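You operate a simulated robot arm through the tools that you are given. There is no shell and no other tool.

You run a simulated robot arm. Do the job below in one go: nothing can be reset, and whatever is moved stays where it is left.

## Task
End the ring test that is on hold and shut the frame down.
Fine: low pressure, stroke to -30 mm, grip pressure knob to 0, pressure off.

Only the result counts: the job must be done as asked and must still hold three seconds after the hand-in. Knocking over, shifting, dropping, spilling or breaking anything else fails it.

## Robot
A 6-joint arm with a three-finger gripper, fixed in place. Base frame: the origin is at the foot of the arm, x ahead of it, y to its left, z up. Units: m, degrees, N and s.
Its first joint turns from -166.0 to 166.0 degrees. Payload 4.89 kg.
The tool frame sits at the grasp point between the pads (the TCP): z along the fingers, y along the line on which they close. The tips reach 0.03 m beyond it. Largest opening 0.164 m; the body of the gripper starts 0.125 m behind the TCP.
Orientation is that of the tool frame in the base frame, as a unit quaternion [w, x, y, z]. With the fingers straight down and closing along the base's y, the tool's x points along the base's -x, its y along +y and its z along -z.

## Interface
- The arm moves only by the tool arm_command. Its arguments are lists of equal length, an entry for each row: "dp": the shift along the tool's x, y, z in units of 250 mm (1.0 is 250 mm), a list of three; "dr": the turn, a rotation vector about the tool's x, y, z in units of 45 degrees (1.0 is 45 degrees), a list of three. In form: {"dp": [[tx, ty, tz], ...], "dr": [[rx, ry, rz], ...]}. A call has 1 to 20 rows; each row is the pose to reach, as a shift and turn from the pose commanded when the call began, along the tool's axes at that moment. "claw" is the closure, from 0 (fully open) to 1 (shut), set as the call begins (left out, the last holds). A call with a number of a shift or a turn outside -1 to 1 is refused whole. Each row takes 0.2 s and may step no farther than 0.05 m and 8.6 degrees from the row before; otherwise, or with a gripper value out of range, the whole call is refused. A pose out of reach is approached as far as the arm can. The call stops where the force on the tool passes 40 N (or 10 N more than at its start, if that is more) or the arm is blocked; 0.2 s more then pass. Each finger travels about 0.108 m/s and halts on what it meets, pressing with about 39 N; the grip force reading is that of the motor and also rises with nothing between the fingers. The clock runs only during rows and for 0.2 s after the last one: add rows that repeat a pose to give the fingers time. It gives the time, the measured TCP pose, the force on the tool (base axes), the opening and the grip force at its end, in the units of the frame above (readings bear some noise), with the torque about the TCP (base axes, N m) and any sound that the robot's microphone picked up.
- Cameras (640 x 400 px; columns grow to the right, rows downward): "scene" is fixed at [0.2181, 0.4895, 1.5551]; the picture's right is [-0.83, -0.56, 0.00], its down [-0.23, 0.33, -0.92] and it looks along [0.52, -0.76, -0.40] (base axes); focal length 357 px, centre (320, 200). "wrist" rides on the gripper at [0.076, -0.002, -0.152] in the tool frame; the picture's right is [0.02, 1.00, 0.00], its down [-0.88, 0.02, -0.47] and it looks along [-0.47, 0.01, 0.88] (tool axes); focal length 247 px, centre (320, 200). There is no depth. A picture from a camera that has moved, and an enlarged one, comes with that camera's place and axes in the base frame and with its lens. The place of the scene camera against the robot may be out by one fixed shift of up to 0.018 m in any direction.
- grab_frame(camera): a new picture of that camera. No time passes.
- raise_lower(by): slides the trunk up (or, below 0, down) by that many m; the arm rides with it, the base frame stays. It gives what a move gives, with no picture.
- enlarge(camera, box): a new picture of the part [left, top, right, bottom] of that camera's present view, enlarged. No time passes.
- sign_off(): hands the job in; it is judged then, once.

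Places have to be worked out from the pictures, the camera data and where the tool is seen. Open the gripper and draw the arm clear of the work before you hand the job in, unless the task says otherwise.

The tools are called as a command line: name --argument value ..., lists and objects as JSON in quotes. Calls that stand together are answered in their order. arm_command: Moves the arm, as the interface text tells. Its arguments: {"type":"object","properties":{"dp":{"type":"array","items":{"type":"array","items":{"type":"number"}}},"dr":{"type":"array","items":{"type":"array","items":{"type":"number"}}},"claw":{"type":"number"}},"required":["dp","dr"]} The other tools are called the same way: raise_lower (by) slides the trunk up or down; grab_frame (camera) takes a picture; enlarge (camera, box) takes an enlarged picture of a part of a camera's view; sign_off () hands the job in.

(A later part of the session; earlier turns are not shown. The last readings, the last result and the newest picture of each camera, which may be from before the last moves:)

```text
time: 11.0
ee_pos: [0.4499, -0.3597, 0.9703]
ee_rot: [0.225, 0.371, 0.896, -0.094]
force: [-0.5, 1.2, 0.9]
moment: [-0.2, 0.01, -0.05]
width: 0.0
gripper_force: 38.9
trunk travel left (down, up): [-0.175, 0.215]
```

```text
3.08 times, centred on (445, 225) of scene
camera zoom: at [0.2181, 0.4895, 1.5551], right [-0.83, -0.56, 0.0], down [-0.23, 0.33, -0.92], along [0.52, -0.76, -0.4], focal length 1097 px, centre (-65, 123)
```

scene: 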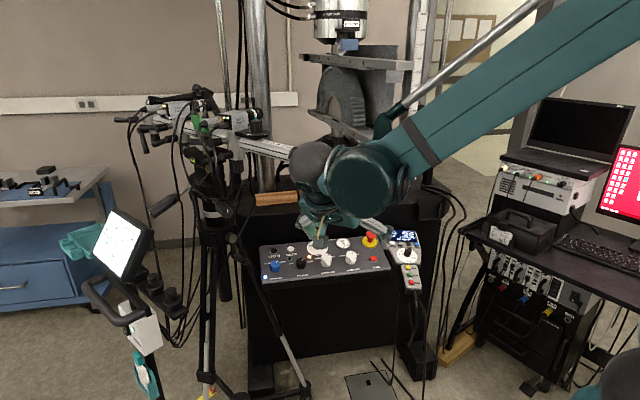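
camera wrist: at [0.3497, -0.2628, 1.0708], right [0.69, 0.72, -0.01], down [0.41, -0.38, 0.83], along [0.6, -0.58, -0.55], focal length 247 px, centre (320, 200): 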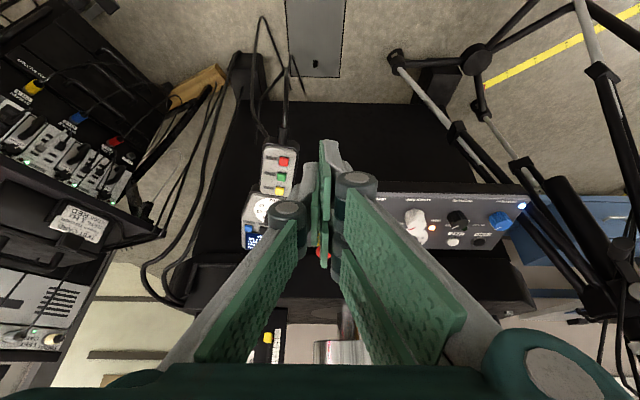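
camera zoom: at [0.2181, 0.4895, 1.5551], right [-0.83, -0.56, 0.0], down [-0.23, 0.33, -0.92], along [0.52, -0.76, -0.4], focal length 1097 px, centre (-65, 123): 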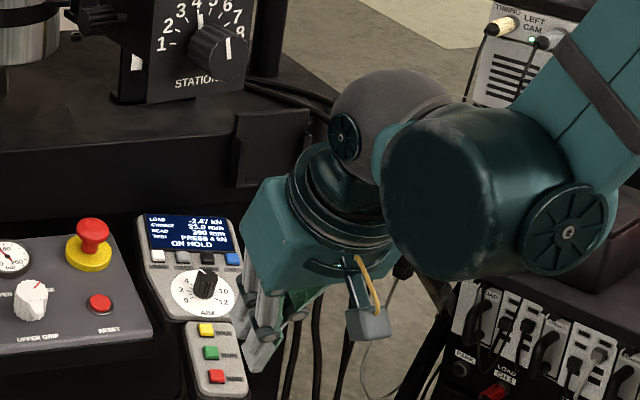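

The gripper has one finger on the tool's -y side and a pair on the +y side. For END I'll open to about 50 mm and press with the single finger, so the pair hangs clear beside the pendant. Next I move to a hover about 50 mm short of END.

arm_command --dp '[[-0.062, -0.026, 0.14], [-0.124, -0.051, 0.281], [-0.186, -0.077, 0.421], [-0.248, -0.102, 0.562], [-0.31, -0.128, 0.702], [-0.31, -0.128, 0.702]]' --dr '[[0, 0, 0], [0, 0, 0], [0, 0, 0], [0, 0, 0], [0, 0, 0], [0, 0, 0]]' --claw 0.695

grab_frame --camera "wrist"

enlarge --camera "wrist" --box '[230, 80, 430, 240]'

enlarge --camera "scene" --box '[370, 160, 480, 300]'

```text
time: 12.4
ee_pos: [0.5335, -0.4893, 0.8512]
ee_rot: [0.224, 0.371, 0.896, -0.093]
force: [0.0, -1.0, 0.4]
moment: [0.0, 0.03, 0.01]
width: 0.05
gripper_force: 0.0
trunk travel left (down, up): [-0.175, 0.215]
```

```text
taken
camera wrist: at [0.4339, -0.3925, 0.951], right [0.69, 0.72, -0.01], down [0.41, -0.38, 0.83], along [0.59, -0.58, -0.55], focal length 247 px, centre (320, 200)
```

wrist: 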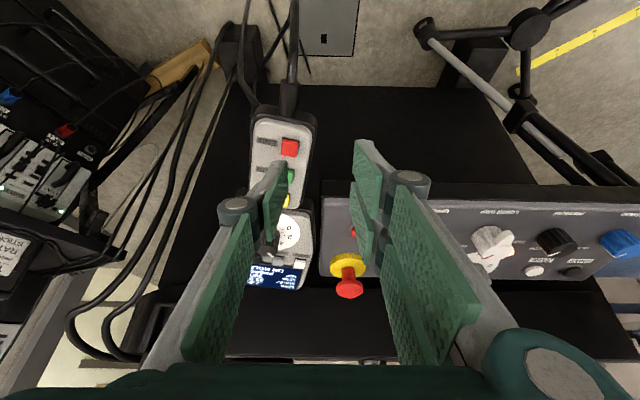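

```text
2.50 times, centred on (330, 160) of wrist
camera zoom: at [0.4339, -0.3925, 0.951], right [0.69, 0.72, -0.01], down [0.41, -0.38, 0.83], along [0.59, -0.58, -0.55], focal length 617 px, centre (295, 300)
```

zoom: 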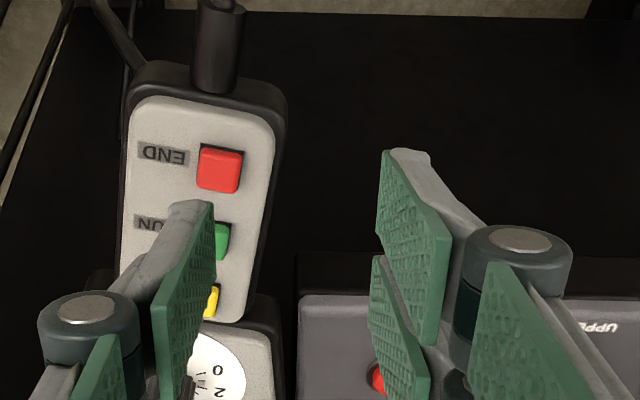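

```text
2.86 times, centred on (425, 230) of scene
camera zoom: at [0.2181, 0.4895, 1.5551], right [-0.83, -0.56, 0.0], down [-0.23, 0.33, -0.92], along [0.52, -0.76, -0.4], focal length 1019 px, centre (20, 114)
```

zoom: 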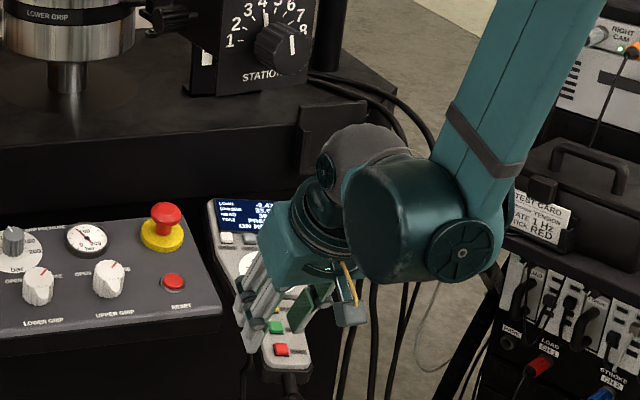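

The fingertip projects where my model says it should, and END's ray matches its estimated position, about 50 mm ahead of the tip. I'll advance slowly to just about touching.

arm_command --dp '[[0, 0, 0.08], [0, 0, 0.15], [0, 0, 0.176], [0, 0, 0.19]]' --dr '[[0, 0, 0], [0, 0, 0], [0, 0, 0], [0, 0, 0]]'

enlarge --camera "wrist" --box '[230, 80, 430, 240]'

enlarge --camera "scene" --box '[380, 220, 450, 300]'

```text
time: 13.4
ee_pos: [0.5496, -0.5045, 0.8094]
ee_rot: [0.224, 0.372, 0.896, -0.093]
force: [1.1, -0.2, 0.4]
moment: [0.02, 0.02, -0.02]
width: 0.05
gripper_force: 0.1
trunk travel left (down, up): [-0.175, 0.215]
```

```text
2.50 times, centred on (330, 160) of wrist
camera zoom: at [0.4494, -0.4082, 0.9091], right [0.69, 0.72, -0.01], down [0.41, -0.38, 0.83], along [0.59, -0.58, -0.55], focal length 617 px, centre (295, 300)
```

zoom: 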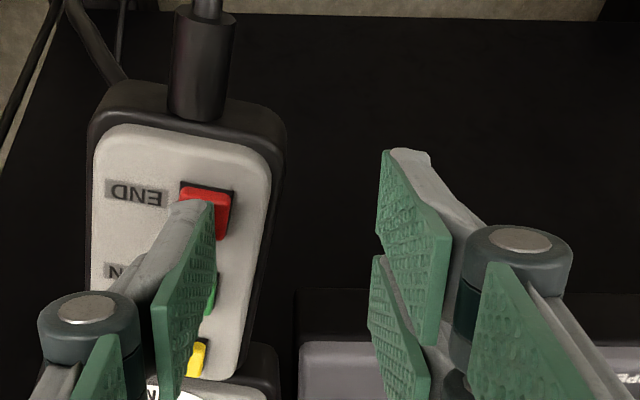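

```text
5.00 times, centred on (415, 260) of scene
camera zoom: at [0.2181, 0.4895, 1.5551], right [-0.83, -0.56, 0.0], down [-0.23, 0.33, -0.92], along [0.52, -0.76, -0.4], focal length 1783 px, centre (-155, -100)
```

zoom: 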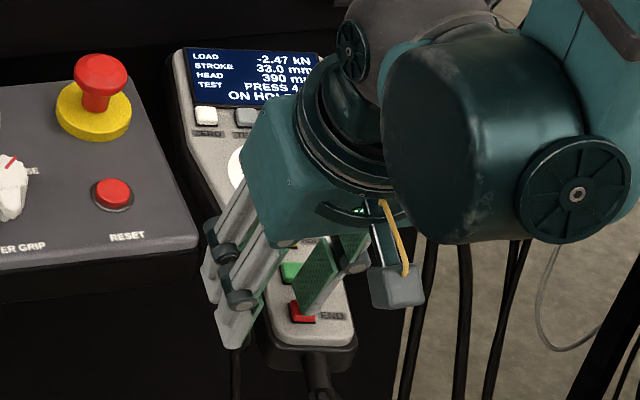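

The finger is over END and touching is imminent, with the force still near zero. I'll press on in 1–2 mm steps and watch the force.

arm_command --dp '[[0, 0, 0.008], [0, 0, 0.016], [0, 0, 0.02]]' --dr '[[0, 0, 0], [0, 0, 0], [0, 0, 0]]'

enlarge --camera "scene" --box '[380, 220, 450, 300]'

```text
time: 14.2
ee_pos: [0.5498, -0.5065, 0.8043]
ee_rot: [0.224, 0.372, 0.896, -0.094]
force: [-4.1, 2.5, 8.1]
moment: [-0.07, 0.29, -0.15]
width: 0.0505
gripper_force: 0.3
trunk travel left (down, up): [-0.175, 0.215]
heard: click
```

```text
5.00 times, centred on (415, 260) of scene
camera zoom: at [0.2181, 0.4895, 1.5551], right [-0.83, -0.56, 0.0], down [-0.23, 0.33, -0.92], along [0.52, -0.76, -0.4], focal length 1783 px, centre (-155, -100)
```

zoom: 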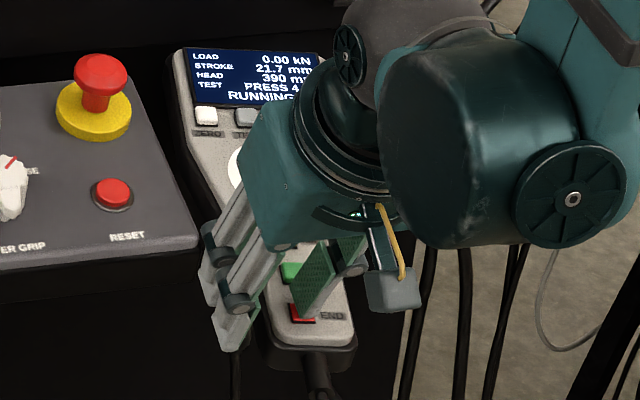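

A click was heard, the load has dropped to 0.00 kN, the stroke reads 21.7 mm and the status shows RUNNING. I'll back the finger off END and read the full display.

arm_command --dp '[[0, 0, -0.04], [0, 0, -0.12], [0, 0, -0.2]]' --dr '[[0, 0, 0], [0, 0, 0], [0, 0, 0]]'

enlarge --camera "scene" --box '[382, 225, 430, 255]'

enlarge --camera "scene" --box '[300, 80, 450, 230]'

enlarge --camera "wrist" --box '[230, 150, 390, 310]'

```text
time: 15.0
ee_pos: [0.5361, -0.4915, 0.8497]
ee_rot: [0.222, 0.372, 0.897, -0.093]
force: [1.3, -0.9, -0.6]
moment: [0.08, 0.07, 0.0]
width: 0.05
gripper_force: 0.0
trunk travel left (down, up): [-0.175, 0.215]
```

```text
13.33 times, centred on (406, 240) of scene
camera zoom: at [0.2181, 0.4895, 1.5551], right [-0.83, -0.56, 0.0], down [-0.23, 0.33, -0.92], along [0.52, -0.76, -0.4], focal length 4755 px, centre (-827, -333)
```

zoom: 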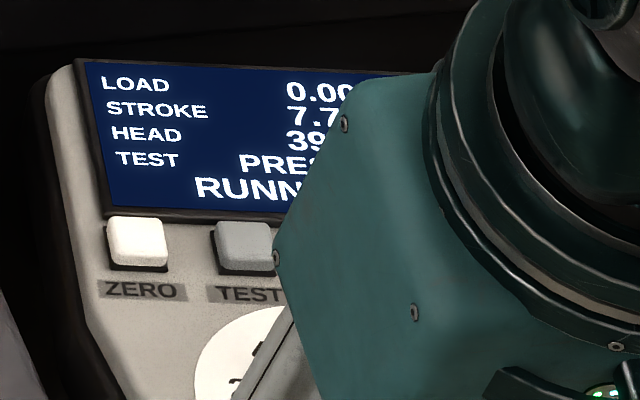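

```text
2.67 times, centred on (375, 155) of scene
camera zoom: at [0.2181, 0.4895, 1.5551], right [-0.83, -0.56, 0.0], down [-0.23, 0.33, -0.92], along [0.52, -0.76, -0.4], focal length 951 px, centre (173, 320)
```

zoom: 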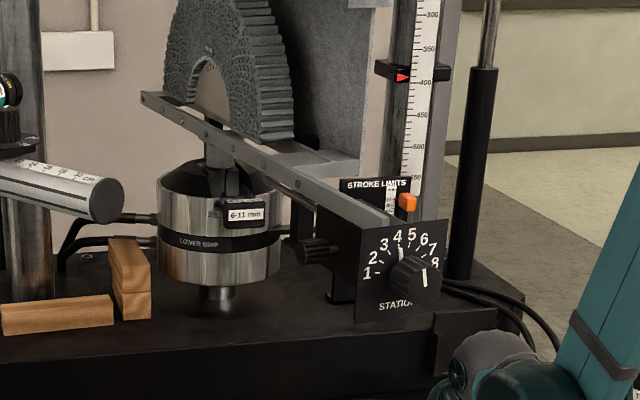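

```text
2.50 times, centred on (310, 230) of wrist
camera zoom: at [0.4352, -0.3938, 0.9488], right [0.69, 0.72, -0.01], down [0.41, -0.38, 0.83], along [0.59, -0.58, -0.56], focal length 617 px, centre (345, 125)
```

zoom: 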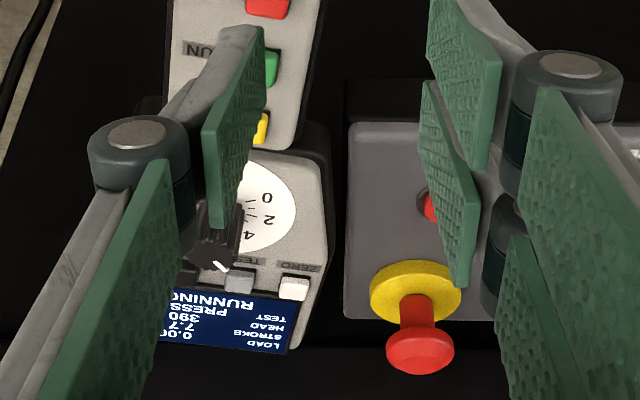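

The frame is retracting by itself and the stroke now reads 7.7 mm. The beam and STATION box come down with it. I'll draw back a little further and wait for it to finish.

arm_command --dp '[[0.02, 0, -0.06], [0.04, 0, -0.12], [0.06, 0, -0.18], [0.08, 0, -0.24], [0.08, 0, -0.24], [0.08, 0, -0.24], [0.08, 0, -0.24], [0.08, 0, -0.24]]' --dr '[[0, 0, 0], [0, 0, 0], [0, 0, 0], [0, 0, 0], [0, 0, 0], [0, 0, 0], [0, 0, 0], [0, 0, 0]]'

enlarge --camera "scene" --box '[382, 225, 430, 255]'

enlarge --camera "wrist" --box '[230, 150, 390, 310]'

```text
time: 16.8
ee_pos: [0.5018, -0.4577, 0.8922]
ee_rot: [0.223, 0.371, 0.896, -0.093]
force: [0.7, 0.3, 0.4]
moment: [-0.01, -0.02, -0.02]
width: 0.05
gripper_force: 0.0
trunk travel left (down, up): [-0.175, 0.215]
```

```text
13.33 times, centred on (406, 240) of scene
camera zoom: at [0.2181, 0.4895, 1.5551], right [-0.83, -0.56, 0.0], down [-0.23, 0.33, -0.92], along [0.52, -0.76, -0.4], focal length 4755 px, centre (-827, -333)
```

zoom: 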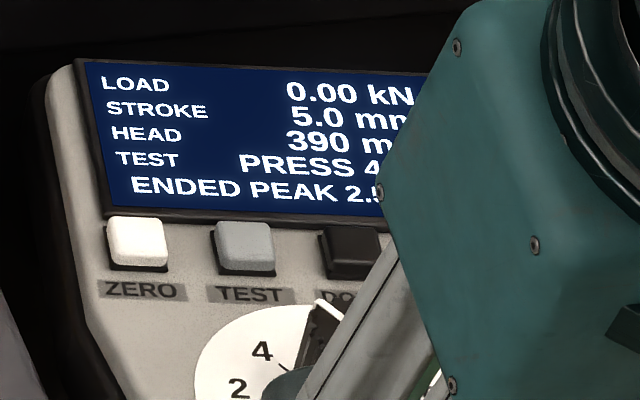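

```text
2.50 times, centred on (310, 230) of wrist
camera zoom: at [0.402, -0.3605, 0.9927], right [0.69, 0.72, -0.01], down [0.41, -0.38, 0.83], along [0.59, -0.58, -0.55], focal length 617 px, centre (345, 125)
```

zoom: 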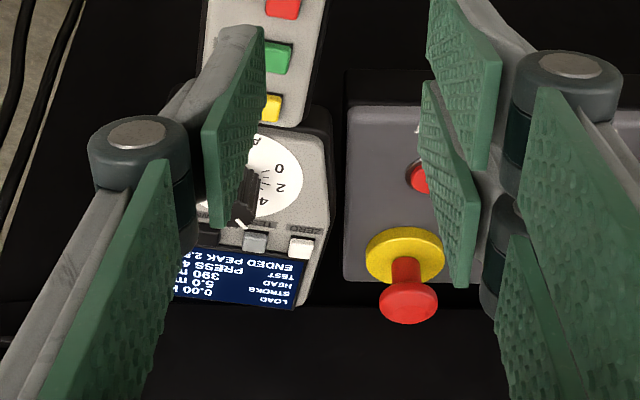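

The display now reads ENDED PEAK 2.5, load 0.00 kN and stroke 5.0 mm, so the test is ended. Next is the PRESSURE knob. I'll go round the inboard side of the STATION box and bring the camera perpendicular over the panel.

arm_command --dp '[[0.049, 0.043, -0.124], [0.098, 0.086, -0.248], [0.148, 0.129, -0.371], [0.197, 0.172, -0.495], [0.246, 0.215, -0.619], [0.221, 0.368, -0.642], [0.196, 0.52, -0.665], [0.171, 0.673, -0.688], [0.146, 0.825, -0.711], [0.121, 0.978, -0.734]]' --dr '[[0, 0, 0], [0, 0, 0], [0, 0, 0], [0, 0, 0], [0, 0, 0], [0, 0.142, 0], [0, 0.284, 0], [0, 0.427, 0], [0, 0.569, 0], [0, 0.711, 0]]' --claw 0

grab_frame --camera "wrist"

```text
time: 19.0
ee_pos: [0.594, -0.2037, 1.0419]
ee_rot: [-0.033, 0.384, 0.923, 0.013]
force: [-1.5, -0.1, 1.4]
moment: [0.03, -0.28, -0.01]
width: 0.1639
gripper_force: 0.1
trunk travel left (down, up): [-0.175, 0.215]
```

```text
taken
camera wrist: at [0.5462, -0.1593, 1.2001], right [0.69, 0.72, 0.0], down [0.66, -0.63, 0.41], along [0.3, -0.28, -0.91], focal length 247 px, centre (320, 200)
```

wrist: 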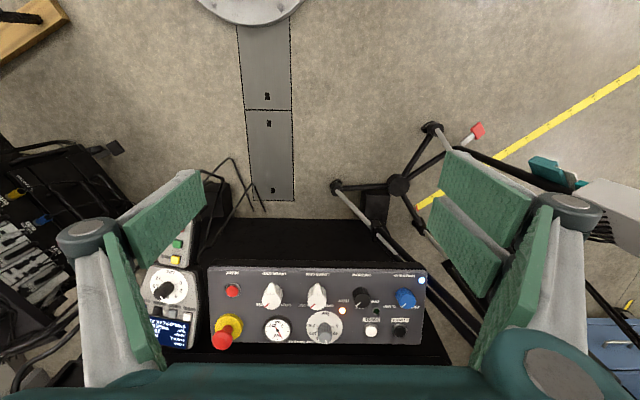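

The panel is in clear view and nothing is between it and me. I'll slide over until the PRESSURE knob sits near the centre of the camera's perpendicular view.

arm_command --dp '[[-0.139, 0.052, 0.005], [-0.278, 0.105, 0.01], [-0.417, 0.157, 0.015], [-0.556, 0.21, 0.02], [-0.695, 0.262, 0.026], [-0.834, 0.315, 0.031], [-0.973, 0.367, 0.036]]' --dr '[[0, 0, 0], [0, 0, 0], [0, 0, 0], [0, 0, 0], [0, 0, 0], [0, 0, 0], [0, 0, 0]]'

grab_frame --camera "wrist"

enlarge --camera "wrist" --box '[230, 130, 430, 280]'

grab_frame --camera "scene"

```text
time: 20.6
ee_pos: [0.8307, -0.3111, 1.0154]
ee_rot: [-0.031, 0.383, 0.923, 0.012]
force: [-1.1, 0.3, 0.7]
moment: [-0.09, -0.18, -0.04]
width: 0.164
gripper_force: 0.0
trunk travel left (down, up): [-0.175, 0.215]
```

```text
taken
camera wrist: at [0.7833, -0.2661, 1.174], right [0.69, 0.72, 0.0], down [0.66, -0.63, 0.41], along [0.3, -0.29, -0.91], focal length 247 px, centre (320, 200)
```

wrist: 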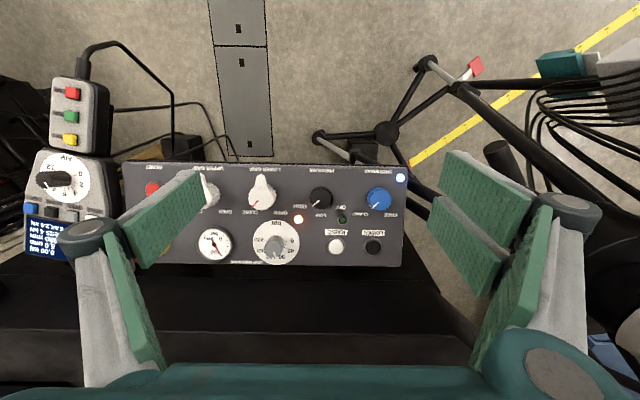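

```text
2.67 times, centred on (330, 205) of wrist
camera zoom: at [0.7833, -0.2661, 1.174], right [0.69, 0.72, 0.0], down [0.66, -0.63, 0.41], along [0.3, -0.29, -0.91], focal length 659 px, centre (293, 187)
```

zoom: 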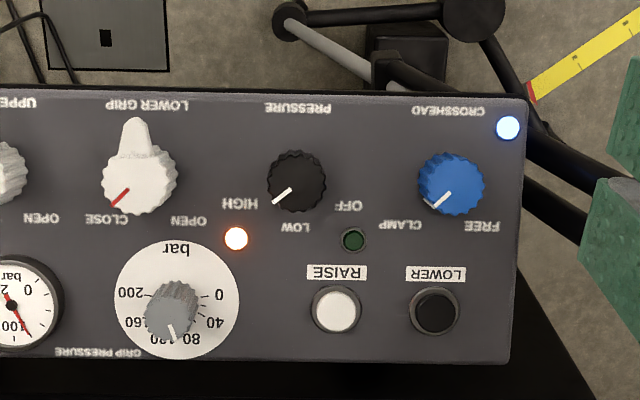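

```text
taken
```

scene: 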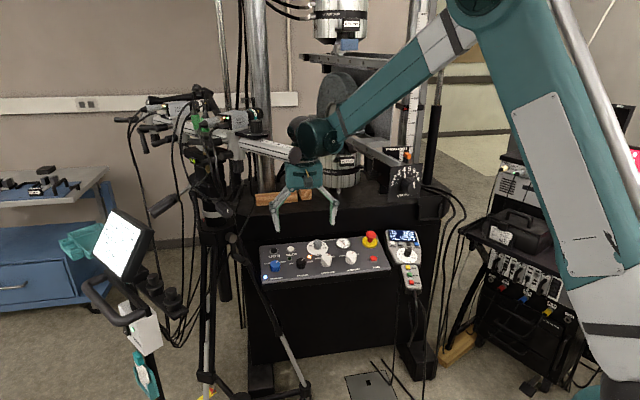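

The camera looks straight at the panel now. PRESSURE points 45° right of LOW, at HIGH, with LOW at top and OFF to the left, so it needs a 45° counter-clockwise turn to LOW. Triangulation puts the knob's top at (0.902,-0.377,0.8015). I'll line up with the knob axis about 80 mm above the grip height, fingers at about 55 mm.

arm_command --dp '[[-0.053, 0.003, 0.096], [-0.106, 0.006, 0.193], [-0.158, 0.008, 0.289], [-0.211, 0.011, 0.386], [-0.264, 0.014, 0.482], [-0.264, 0.014, 0.482]]' --dr '[[-0.025, -0.123, 0.097], [-0.049, -0.246, 0.193], [-0.074, -0.368, 0.29], [-0.098, -0.491, 0.386], [-0.123, -0.614, 0.483], [-0.123, -0.614, 0.483]]' --claw 0.665

grab_frame --camera "wrist"

enlarge --camera "wrist" --box '[220, 80, 420, 240]'

enlarge --camera "scene" --box '[230, 130, 400, 290]'

```text
time: 22.0
ee_pos: [0.8748, -0.3486, 0.8898]
ee_rot: [0.206, 0.541, 0.815, -0.041]
force: [0.7, 0.0, -0.3]
moment: [0.01, 0.03, -0.02]
width: 0.055
gripper_force: 0.0
trunk travel left (down, up): [-0.175, 0.215]
```

```text
taken
camera wrist: at [0.8036, -0.2401, 1.0006], right [0.89, 0.43, 0.15], down [0.17, -0.62, 0.77], along [0.42, -0.66, -0.62], focal length 247 px, centre (320, 200)
```

wrist: 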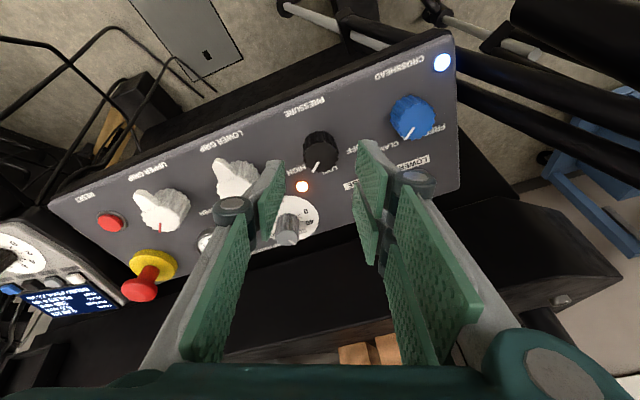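

```text
2.50 times, centred on (320, 160) of wrist
camera zoom: at [0.8036, -0.2401, 1.0006], right [0.89, 0.43, 0.15], down [0.17, -0.62, 0.77], along [0.42, -0.66, -0.62], focal length 617 px, centre (320, 300)
```

zoom: 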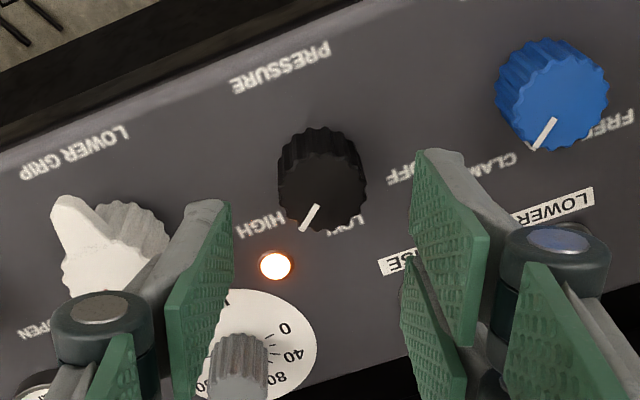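

```text
2.50 times, centred on (315, 210) of scene
camera zoom: at [0.2181, 0.4895, 1.5551], right [-0.83, -0.56, 0.0], down [-0.23, 0.33, -0.92], along [0.52, -0.76, -0.4], focal length 892 px, centre (332, 175)
```

zoom: 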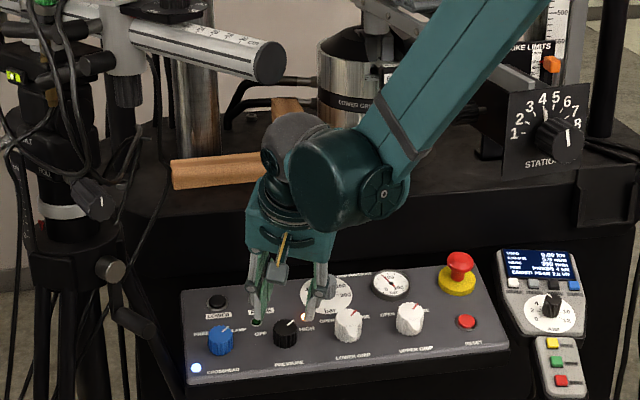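

The grip axis should project at about (321,178) in this zoom. I'll enlarge the knob to compare its top-face centre with that before I descend.

enlarge --camera "wrist" --box '[285, 110, 365, 180]'

enlarge --camera "scene" --box '[280, 215, 350, 275]'

```text
5.71 times, centred on (325, 145) of wrist
camera zoom: at [0.8036, -0.2401, 1.0006], right [0.89, 0.43, 0.15], down [0.17, -0.62, 0.77], along [0.42, -0.66, -0.62], focal length 1411 px, centre (291, 514)
```

zoom: 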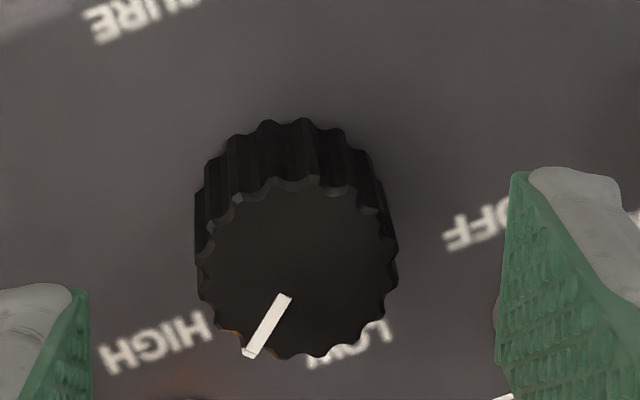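

```text
6.67 times, centred on (315, 245) of scene
camera zoom: at [0.2181, 0.4895, 1.5551], right [-0.83, -0.56, 0.0], down [-0.23, 0.33, -0.92], along [0.52, -0.76, -0.4], focal length 2378 px, centre (353, -100)
```

zoom: 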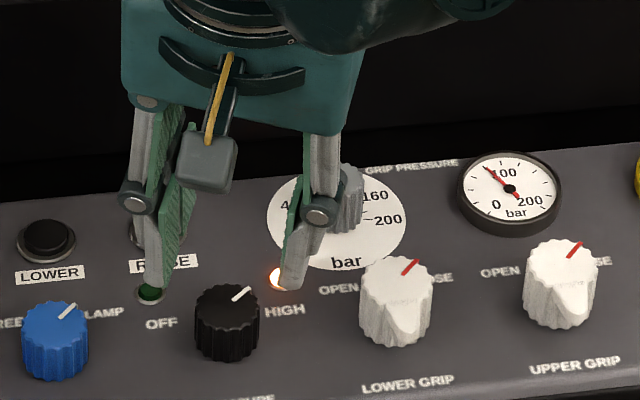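

With the face centre picked out properly, the knob's top is at about (0.900,-0.374,0.813). It is aligned within 2 mm of my tool axis and about 53 mm beyond the tips. I'll descend 68 mm so the fingers straddle it, staying clear of the panel surface.

arm_command --dp '[[-0.003, 0.002, 0.1], [-0.006, 0.002, 0.18], [-0.006, 0.002, 0.22], [-0.006, 0.002, 0.25], [-0.006, 0.002, 0.272]]' --dr '[[0, 0, 0], [0, 0, 0], [0, 0, 0], [0, 0, 0], [0, 0, 0]]'

enlarge --camera "wrist" --box '[220, 80, 420, 240]'

enlarge --camera "scene" --box '[265, 215, 335, 275]'

```text
time: 23.2
ee_pos: [0.8962, -0.3693, 0.8275]
ee_rot: [0.205, 0.541, 0.815, -0.042]
force: [0.7, 0.1, 0.2]
moment: [0.03, 0.03, -0.01]
width: 0.055
gripper_force: 0.0
trunk travel left (down, up): [-0.175, 0.215]
```

```text
2.50 times, centred on (320, 160) of wrist
camera zoom: at [0.824, -0.2612, 0.9391], right [0.89, 0.43, 0.15], down [0.17, -0.62, 0.77], along [0.42, -0.66, -0.62], focal length 617 px, centre (320, 300)
```

zoom: 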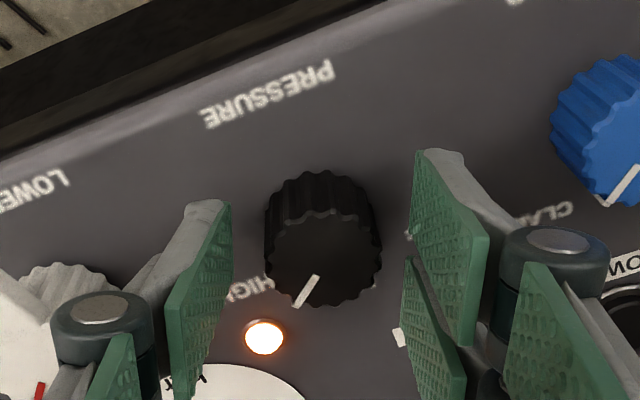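

```text
6.67 times, centred on (300, 245) of scene
camera zoom: at [0.2181, 0.4895, 1.5551], right [-0.83, -0.56, 0.0], down [-0.23, 0.33, -0.92], along [0.52, -0.76, -0.4], focal length 2378 px, centre (453, -100)
```

zoom: 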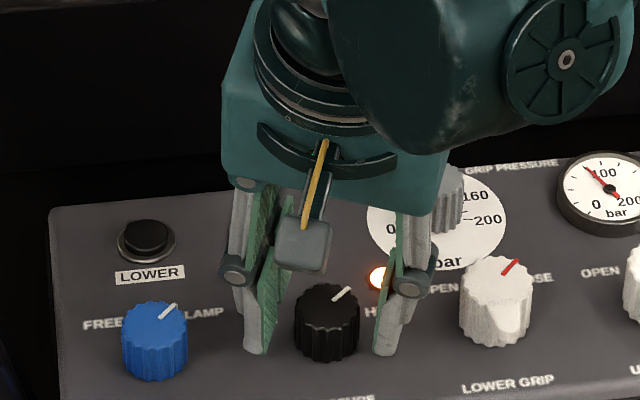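

The fingers straddle the black knob with about 15 mm of overlap. I'll close them on it.

arm_command --dp '[[0, 0, 0], [0, 0, 0], [0, 0, 0]]' --dr '[[0, 0, 0], [0, 0, 0], [0, 0, 0]]' --claw 1

enlarge --camera "wrist" --box '[220, 80, 420, 240]'

```text
time: 24.0
ee_pos: [0.8963, -0.3708, 0.828]
ee_rot: [0.205, 0.541, 0.814, -0.041]
force: [12.2, 0.1, 1.1]
moment: [-0.22, 0.19, -0.04]
width: 0.0354
gripper_force: 45.0
trunk travel left (down, up): [-0.175, 0.215]
```

```text
2.50 times, centred on (320, 160) of wrist
camera zoom: at [0.8244, -0.261, 0.9391], right [0.89, 0.43, 0.15], down [0.17, -0.62, 0.77], along [0.42, -0.66, -0.62], focal length 617 px, centre (320, 300)
```

zoom: 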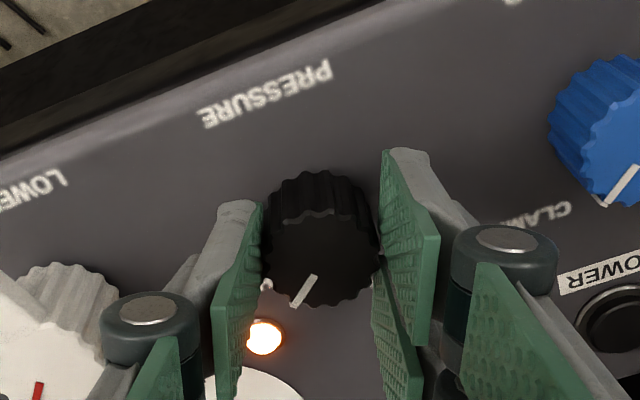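

The fingers hold the knob (35.4 mm) with a slight sideways load of 12 N. I'll ease 1.5 mm along +y and rotate 45° counter-clockwise, which is -45° about the tool z, to LOW.

arm_command --dp '[[0, 0.005, 0], [0, 0.006, 0], [0, 0.006, 0], [0, 0.006, 0], [0, 0.006, 0], [0, 0.006, 0], [0, 0.006, 0], [0, 0.006, 0]]' --dr '[[0, 0, -0.14], [0, 0, -0.28], [0, 0, -0.42], [0, 0, -0.56], [0, 0, -0.7], [0, 0, -0.85], [0, 0, -1.0], [0, 0, -1.0]]'

enlarge --camera "wrist" --box '[220, 80, 420, 240]'

enlarge --camera "scene" --box '[255, 225, 435, 295]'

```text
time: 25.8
ee_pos: [0.8957, -0.3698, 0.8286]
ee_rot: [0.174, 0.187, 0.96, -0.116]
force: [-21.7, -4.1, -6.0]
moment: [0.37, 0.39, -0.05]
width: 0.0354
gripper_force: 44.9
trunk travel left (down, up): [-0.175, 0.215]
```

```text
2.50 times, centred on (320, 160) of wrist
camera zoom: at [0.7847, -0.3034, 0.9404], right [0.38, 0.91, -0.17], down [0.64, -0.13, 0.76], along [0.67, -0.4, -0.63], focal length 617 px, centre (320, 300)
```

zoom: 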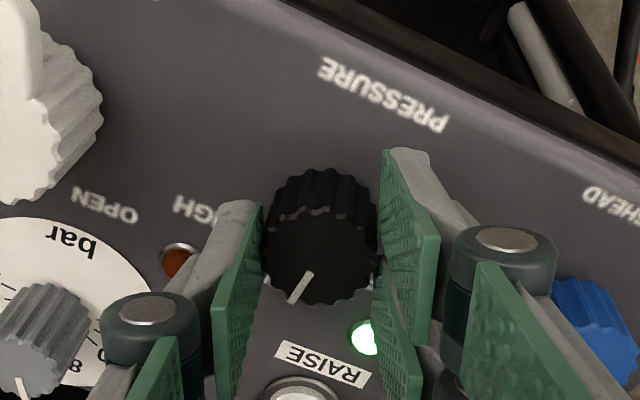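

```text
3.56 times, centred on (345, 260) of scene
camera zoom: at [0.2181, 0.4895, 1.5551], right [-0.83, -0.56, 0.0], down [-0.23, 0.33, -0.92], along [0.52, -0.76, -0.4], focal length 1268 px, centre (231, -13)
```

zoom: 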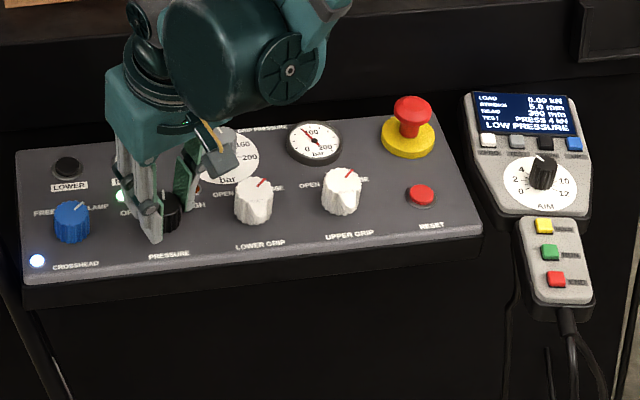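

LOW PRESSURE is on the display and the green lamp is lit. I'll open the fingers and withdraw straight back along the axis.

arm_command --dp '[[0, 0, 0], [0, 0, 0], [0, 0, -0.1], [0, 0, -0.22], [0, 0, -0.36]]' --dr '[[0, 0, 0], [0, 0, 0], [0, 0, 0], [0, 0, 0], [0, 0, 0]]' --claw 0.665

grab_frame --camera "wrist"

enlarge --camera "scene" --box '[382, 225, 430, 255]'

enlarge --camera "wrist" --box '[240, 60, 400, 200]'

```text
time: 27.0
ee_pos: [0.8707, -0.3429, 0.9097]
ee_rot: [0.174, 0.187, 0.96, -0.116]
force: [0.6, -0.7, -2.5]
moment: [0.08, 0.14, -0.01]
width: 0.0548
gripper_force: 0.0
trunk travel left (down, up): [-0.175, 0.215]
```

```text
taken
camera wrist: at [0.7599, -0.2766, 1.0216], right [0.38, 0.91, -0.17], down [0.64, -0.13, 0.76], along [0.67, -0.4, -0.63], focal length 247 px, centre (320, 200)
```

wrist: 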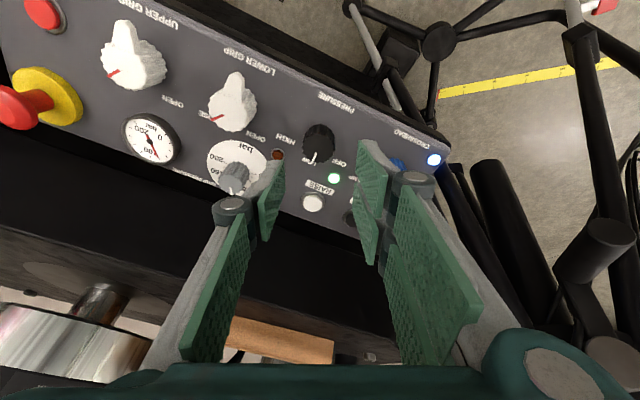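

```text
13.33 times, centred on (406, 240) of scene
camera zoom: at [0.2181, 0.4895, 1.5551], right [-0.83, -0.56, 0.0], down [-0.23, 0.33, -0.92], along [0.52, -0.76, -0.4], focal length 4755 px, centre (-827, -333)
```

zoom: 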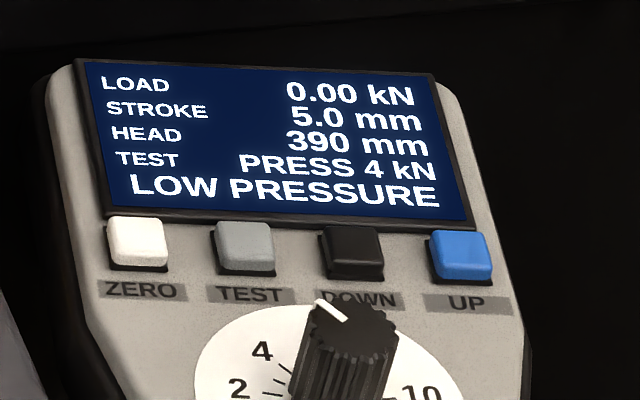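

```text
2.86 times, centred on (320, 130) of wrist
camera zoom: at [0.7599, -0.2766, 1.0216], right [0.38, 0.91, -0.17], down [0.64, -0.13, 0.76], along [0.67, -0.4, -0.63], focal length 706 px, centre (320, 400)
```

zoom: 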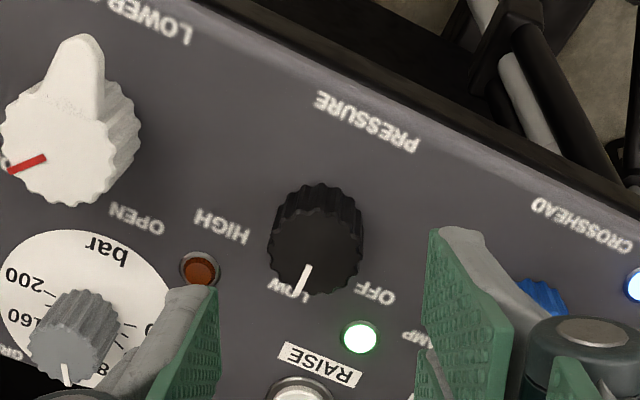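

The pointer sits at LOW and the stroke is 5.0 mm. Before I jog down to -30, I want to read the STROKE LIMITS panel by the column, in case its lower limit is above -30.

enlarge --camera "scene" --box '[370, 130, 425, 205]'

enlarge --camera "scene" --box '[385, 140, 405, 165]'

enlarge --camera "scene" --box '[120, 130, 330, 230]'

```text
5.33 times, centred on (398, 168) of scene
camera zoom: at [0.2181, 0.4895, 1.5551], right [-0.83, -0.56, 0.0], down [-0.23, 0.33, -0.92], along [0.52, -0.76, -0.4], focal length 1902 px, centre (-93, 373)
```

zoom: 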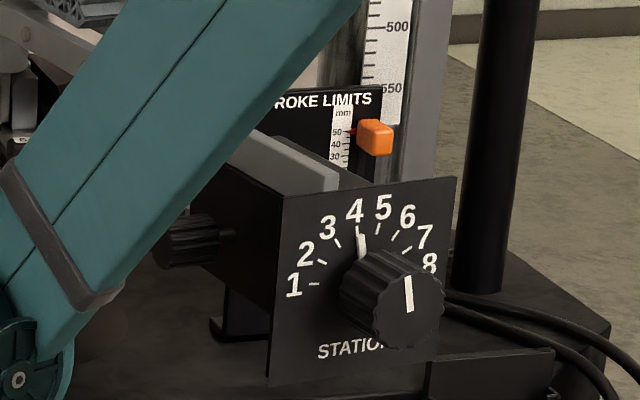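

```text
16.00 times, centred on (395, 152) of scene
camera zoom: at [0.2181, 0.4895, 1.5551], right [-0.83, -0.56, 0.0], down [-0.23, 0.33, -0.92], along [0.52, -0.76, -0.4], focal length 5706 px, centre (-880, 960)
```

zoom: 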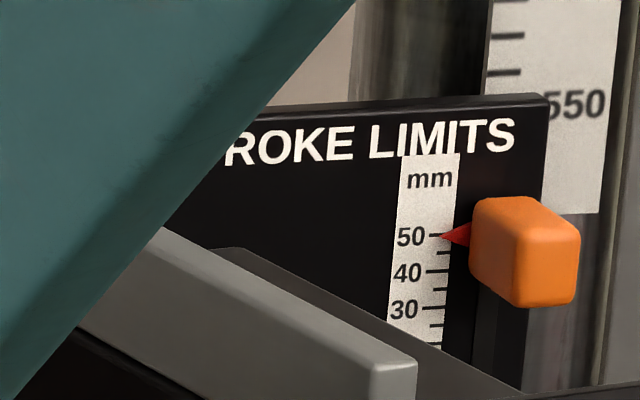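

```text
3.05 times, centred on (225, 180) of scene
camera zoom: at [0.2181, 0.4895, 1.5551], right [-0.83, -0.56, 0.0], down [-0.23, 0.33, -0.92], along [0.52, -0.76, -0.4], focal length 1087 px, centre (610, 261)
```

zoom: 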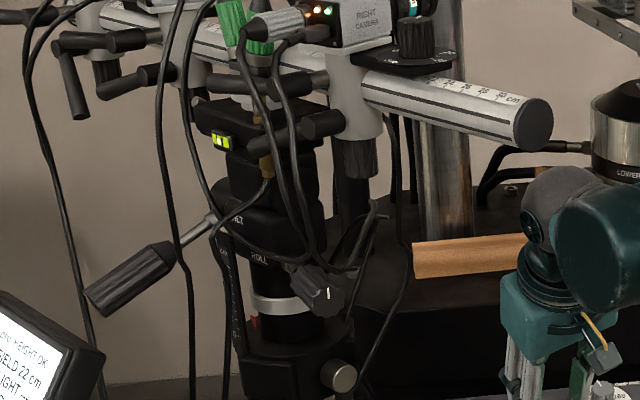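

The upper limit is at +50 mm. The lower-limit slider (yellow) is hidden from here. I'll retreat to the earlier look-across pose on the left, where the wrist camera can see that scale, since it is on the way to the handset anyway.

arm_command --dp '[[0.077, 0.012, -0.122], [0.155, 0.023, -0.243], [0.232, 0.035, -0.365], [0.309, 0.047, -0.486], [0.386, 0.059, -0.608], [0.464, 0.07, -0.729], [0.541, 0.082, -0.851]]' --dr '[[0, 0, 0], [0, 0, 0], [0.049, -0.026, 0.116], [0.097, -0.052, 0.232], [0.146, -0.079, 0.348], [0.195, -0.105, 0.464], [0.2435, -0.131, 0.58]]'

arm_command --dp '[[0.056, -0.049, -0.105], [0.111, -0.098, -0.209], [0.167, -0.148, -0.314], [0.222, -0.197, -0.418], [0.278, -0.246, -0.523]]' --dr '[[0.049, -0.026, 0.116], [0.097, -0.052, 0.232], [0.146, -0.079, 0.348], [0.195, -0.105, 0.464], [0.2435, -0.131, 0.58]]' --claw 0

grab_frame --camera "wrist"

enlarge --camera "wrist" --box '[320, 220, 380, 290]'

```text
time: 28.6
ee_pos: [0.7003, -0.2206, 1.0495]
ee_rot: [0.225, 0.409, 0.867, -0.174]
force: [0.9, -1.6, -1.0]
moment: [0.1, 0.13, -0.08]
width: 0.055
gripper_force: 0.1
trunk travel left (down, up): [-0.175, 0.215]
```

```text
time: 29.8
ee_pos: [0.5807, -0.15, 1.1297]
ee_rot: [0.262, 0.605, 0.719, -0.221]
force: [0.8, 0.0, 0.0]
moment: [-0.01, 0.1, -0.03]
width: 0.1638
gripper_force: 0.1
trunk travel left (down, up): [-0.175, 0.215]
```

```text
taken
camera wrist: at [0.5516, 0.0031, 1.1991], right [0.98, 0.19, -0.01], down [0.08, -0.36, 0.93], along [0.17, -0.91, -0.37], focal length 247 px, centre (320, 200)
```

wrist: 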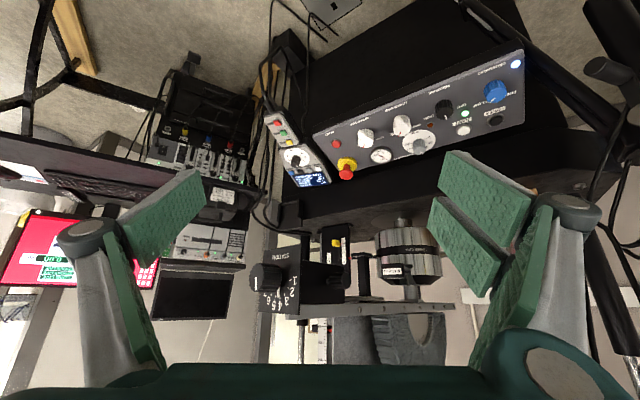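

```text
5.71 times, centred on (350, 255) of wrist
camera zoom: at [0.5516, 0.0031, 1.1991], right [0.98, 0.19, -0.01], down [0.08, -0.36, 0.93], along [0.17, -0.91, -0.37], focal length 1411 px, centre (149, -114)
```

zoom: 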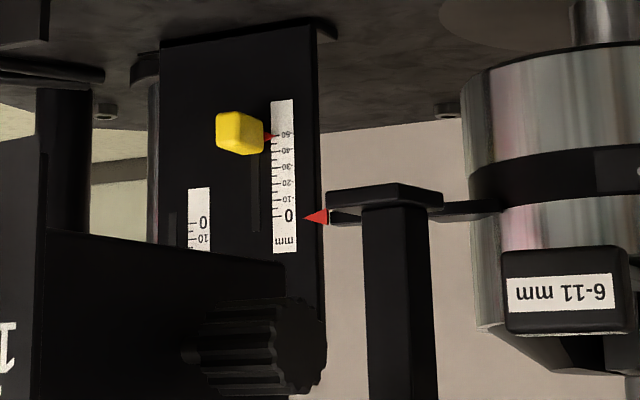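

The lower limit slider is at -50 mm, so -30 is allowed. I'll close the fingers and go back by the inboard waypoint, then swing to the right of the STATION box before going out to the handset's DOWN button.

arm_command --dp '[[-0.022, -0.094, 0.138], [-0.044, -0.187, 0.276], [-0.066, -0.281, 0.414], [-0.089, -0.375, 0.552], [-0.111, -0.469, 0.69], [-0.133, -0.562, 0.828], [-0.155, -0.656, 0.966]]' --dr '[[-0.062, 0.037, -0.092], [-0.125, 0.074, -0.185], [-0.187, 0.111, -0.277], [-0.249, 0.147, -0.369], [-0.311, 0.184, -0.461], [-0.374, 0.221, -0.554], [-0.436, 0.258, -0.646]]' --claw 1

arm_command --dp '[[-0.029, -0.134, 0.03], [-0.057, -0.268, 0.061], [-0.086, -0.402, 0.091], [-0.115, -0.535, 0.121], [-0.143, -0.669, 0.152], [-0.172, -0.803, 0.182]]' --dr '[[-0.022, 0.05, 0.043], [-0.045, 0.1, 0.085], [-0.067, 0.15, 0.128], [-0.089, 0.2, 0.171], [-0.112, 0.25, 0.213], [-0.134, 0.3, 0.256]]'

grab_frame --camera "wrist"

grab_frame --camera "scene"

```text
time: 31.4
ee_pos: [0.4489, -0.3599, 0.9705]
ee_rot: [0.224, 0.371, 0.897, -0.094]
force: [-0.8, 1.9, 0.0]
moment: [-0.21, -0.06, -0.02]
width: 0.0001
gripper_force: 39.5
trunk travel left (down, up): [-0.175, 0.215]
```

```text
time: 32.8
ee_pos: [0.3506, -0.5436, 0.9522]
ee_rot: [0.145, 0.455, 0.878, 0.021]
force: [0.3, 0.5, 0.5]
moment: [-0.21, 0.06, -0.09]
width: 0.0002
gripper_force: 39.3
trunk travel left (down, up): [-0.175, 0.215]
```

```text
taken
camera wrist: at [0.2652, -0.4688, 1.0811], right [0.78, 0.6, 0.16], down [0.36, -0.65, 0.66], along [0.51, -0.46, -0.73], focal length 247 px, centre (320, 200)
```

wrist: 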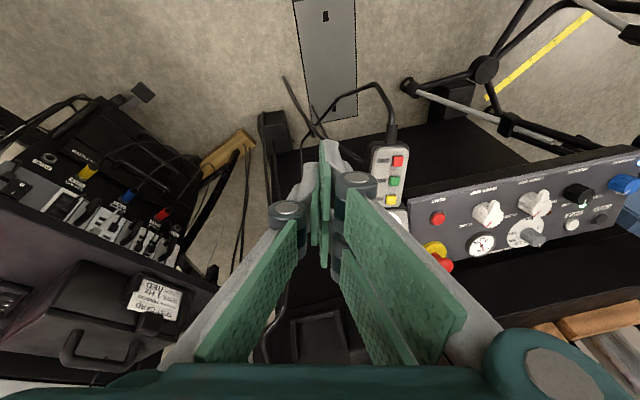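

```text
taken
```

scene: 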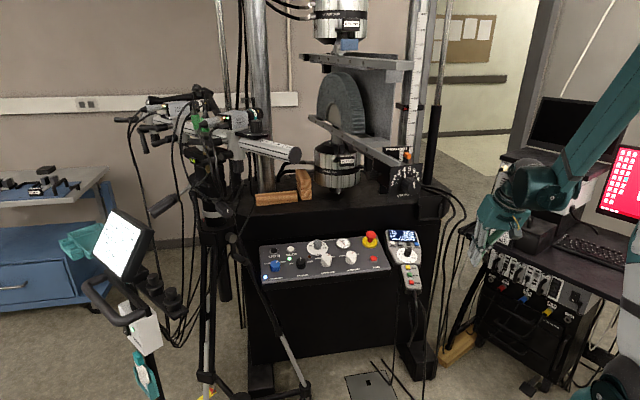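

I'm clear on the right of the STATION box, with the handset to the right in view. I'll go 60% of the way towards the hover over DOWN, then look.

arm_command --dp '[[-0.112, 0.05, 0.064], [-0.225, 0.1, 0.128], [-0.337, 0.149, 0.191], [-0.45, 0.199, 0.255], [-0.562, 0.249, 0.319]]' --dr '[[0, 0, 0], [0, 0, 0], [0, 0, 0], [0, 0, 0], [0, 0, 0]]'

grab_frame --camera "wrist"

enlarge --camera "scene" --box '[370, 130, 500, 300]'

```text
time: 34.0
ee_pos: [0.4966, -0.6271, 0.9186]
ee_rot: [0.144, 0.455, 0.879, 0.022]
force: [-1.2, 0.9, 0.6]
moment: [-0.1, -0.13, -0.04]
width: 0.0
gripper_force: 38.9
trunk travel left (down, up): [-0.175, 0.215]
```

```text
taken
camera wrist: at [0.4125, -0.5529, 1.0483], right [0.78, 0.6, 0.16], down [0.36, -0.65, 0.66], along [0.51, -0.46, -0.73], focal length 247 px, centre (320, 200)
```

wrist: 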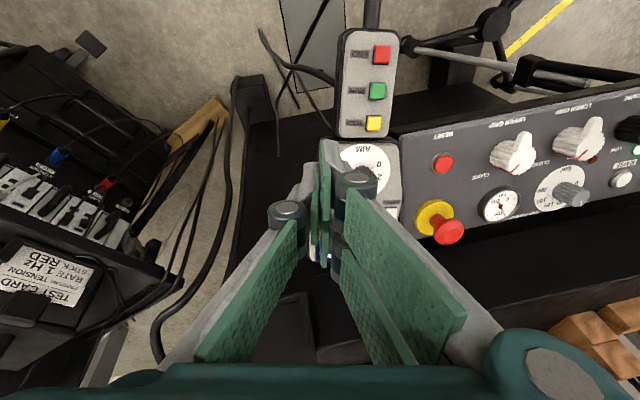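

```text
2.35 times, centred on (435, 215) of scene
camera zoom: at [0.2181, 0.4895, 1.5551], right [-0.83, -0.56, 0.0], down [-0.23, 0.33, -0.92], along [0.52, -0.76, -0.4], focal length 839 px, centre (49, 165)
```

zoom: 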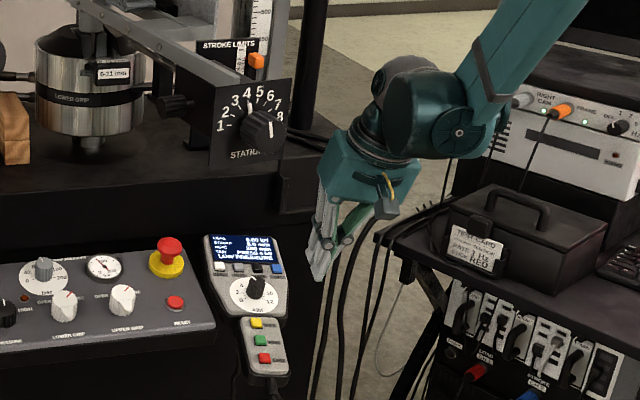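

The gripper has good clearance to the right of the STATION box. I'll finish the move to the hover over DOWN.

arm_command --dp '[[-0.094, 0.042, 0.053], [-0.188, 0.083, 0.106], [-0.281, 0.125, 0.159], [-0.375, 0.166, 0.212]]' --dr '[[0, 0, 0], [0, 0, 0], [0, 0, 0], [0, 0, 0]]'

enlarge --camera "wrist" --box '[240, 90, 420, 240]'

enlarge --camera "scene" --box '[370, 130, 480, 290]'

enlarge --camera "scene" --box '[385, 215, 435, 260]'

```text
time: 35.0
ee_pos: [0.5957, -0.6863, 0.8978]
ee_rot: [0.145, 0.455, 0.878, 0.021]
force: [-1.1, -0.1, 1.4]
moment: [-0.03, -0.04, -0.01]
width: 0.0001
gripper_force: 38.5
trunk travel left (down, up): [-0.175, 0.215]
```

```text
2.67 times, centred on (330, 165) of wrist
camera zoom: at [0.5105, -0.6113, 1.0269], right [0.78, 0.6, 0.16], down [0.36, -0.65, 0.66], along [0.51, -0.46, -0.73], focal length 659 px, centre (293, 293)
```

zoom: 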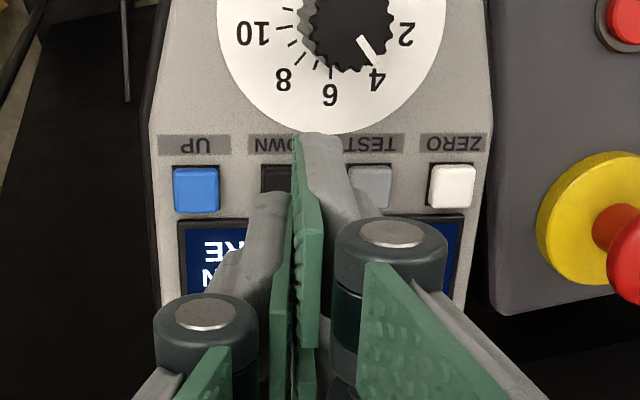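

```text
2.50 times, centred on (425, 210) of scene
camera zoom: at [0.2181, 0.4895, 1.5551], right [-0.83, -0.56, 0.0], down [-0.23, 0.33, -0.92], along [0.52, -0.76, -0.4], focal length 892 px, centre (58, 175)
```

zoom: 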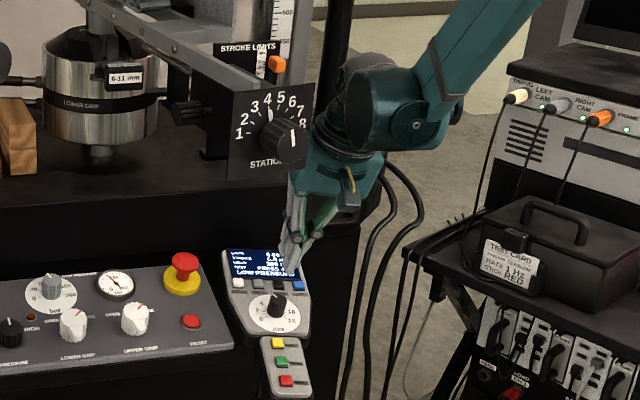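

```text
8.89 times, centred on (410, 238) of scene
camera zoom: at [0.2181, 0.4895, 1.5551], right [-0.83, -0.56, 0.0], down [-0.23, 0.33, -0.92], along [0.52, -0.76, -0.4], focal length 3170 px, centre (-480, -133)
```

zoom: 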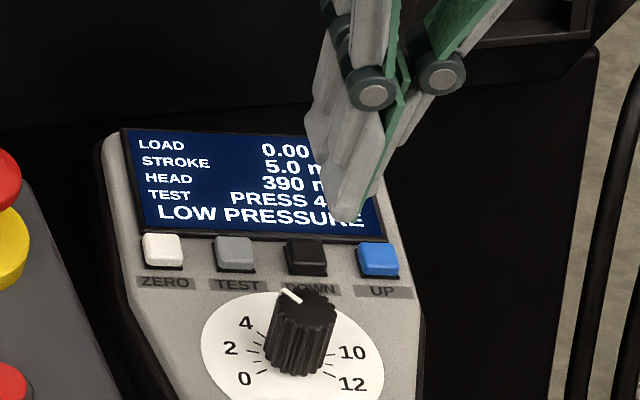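

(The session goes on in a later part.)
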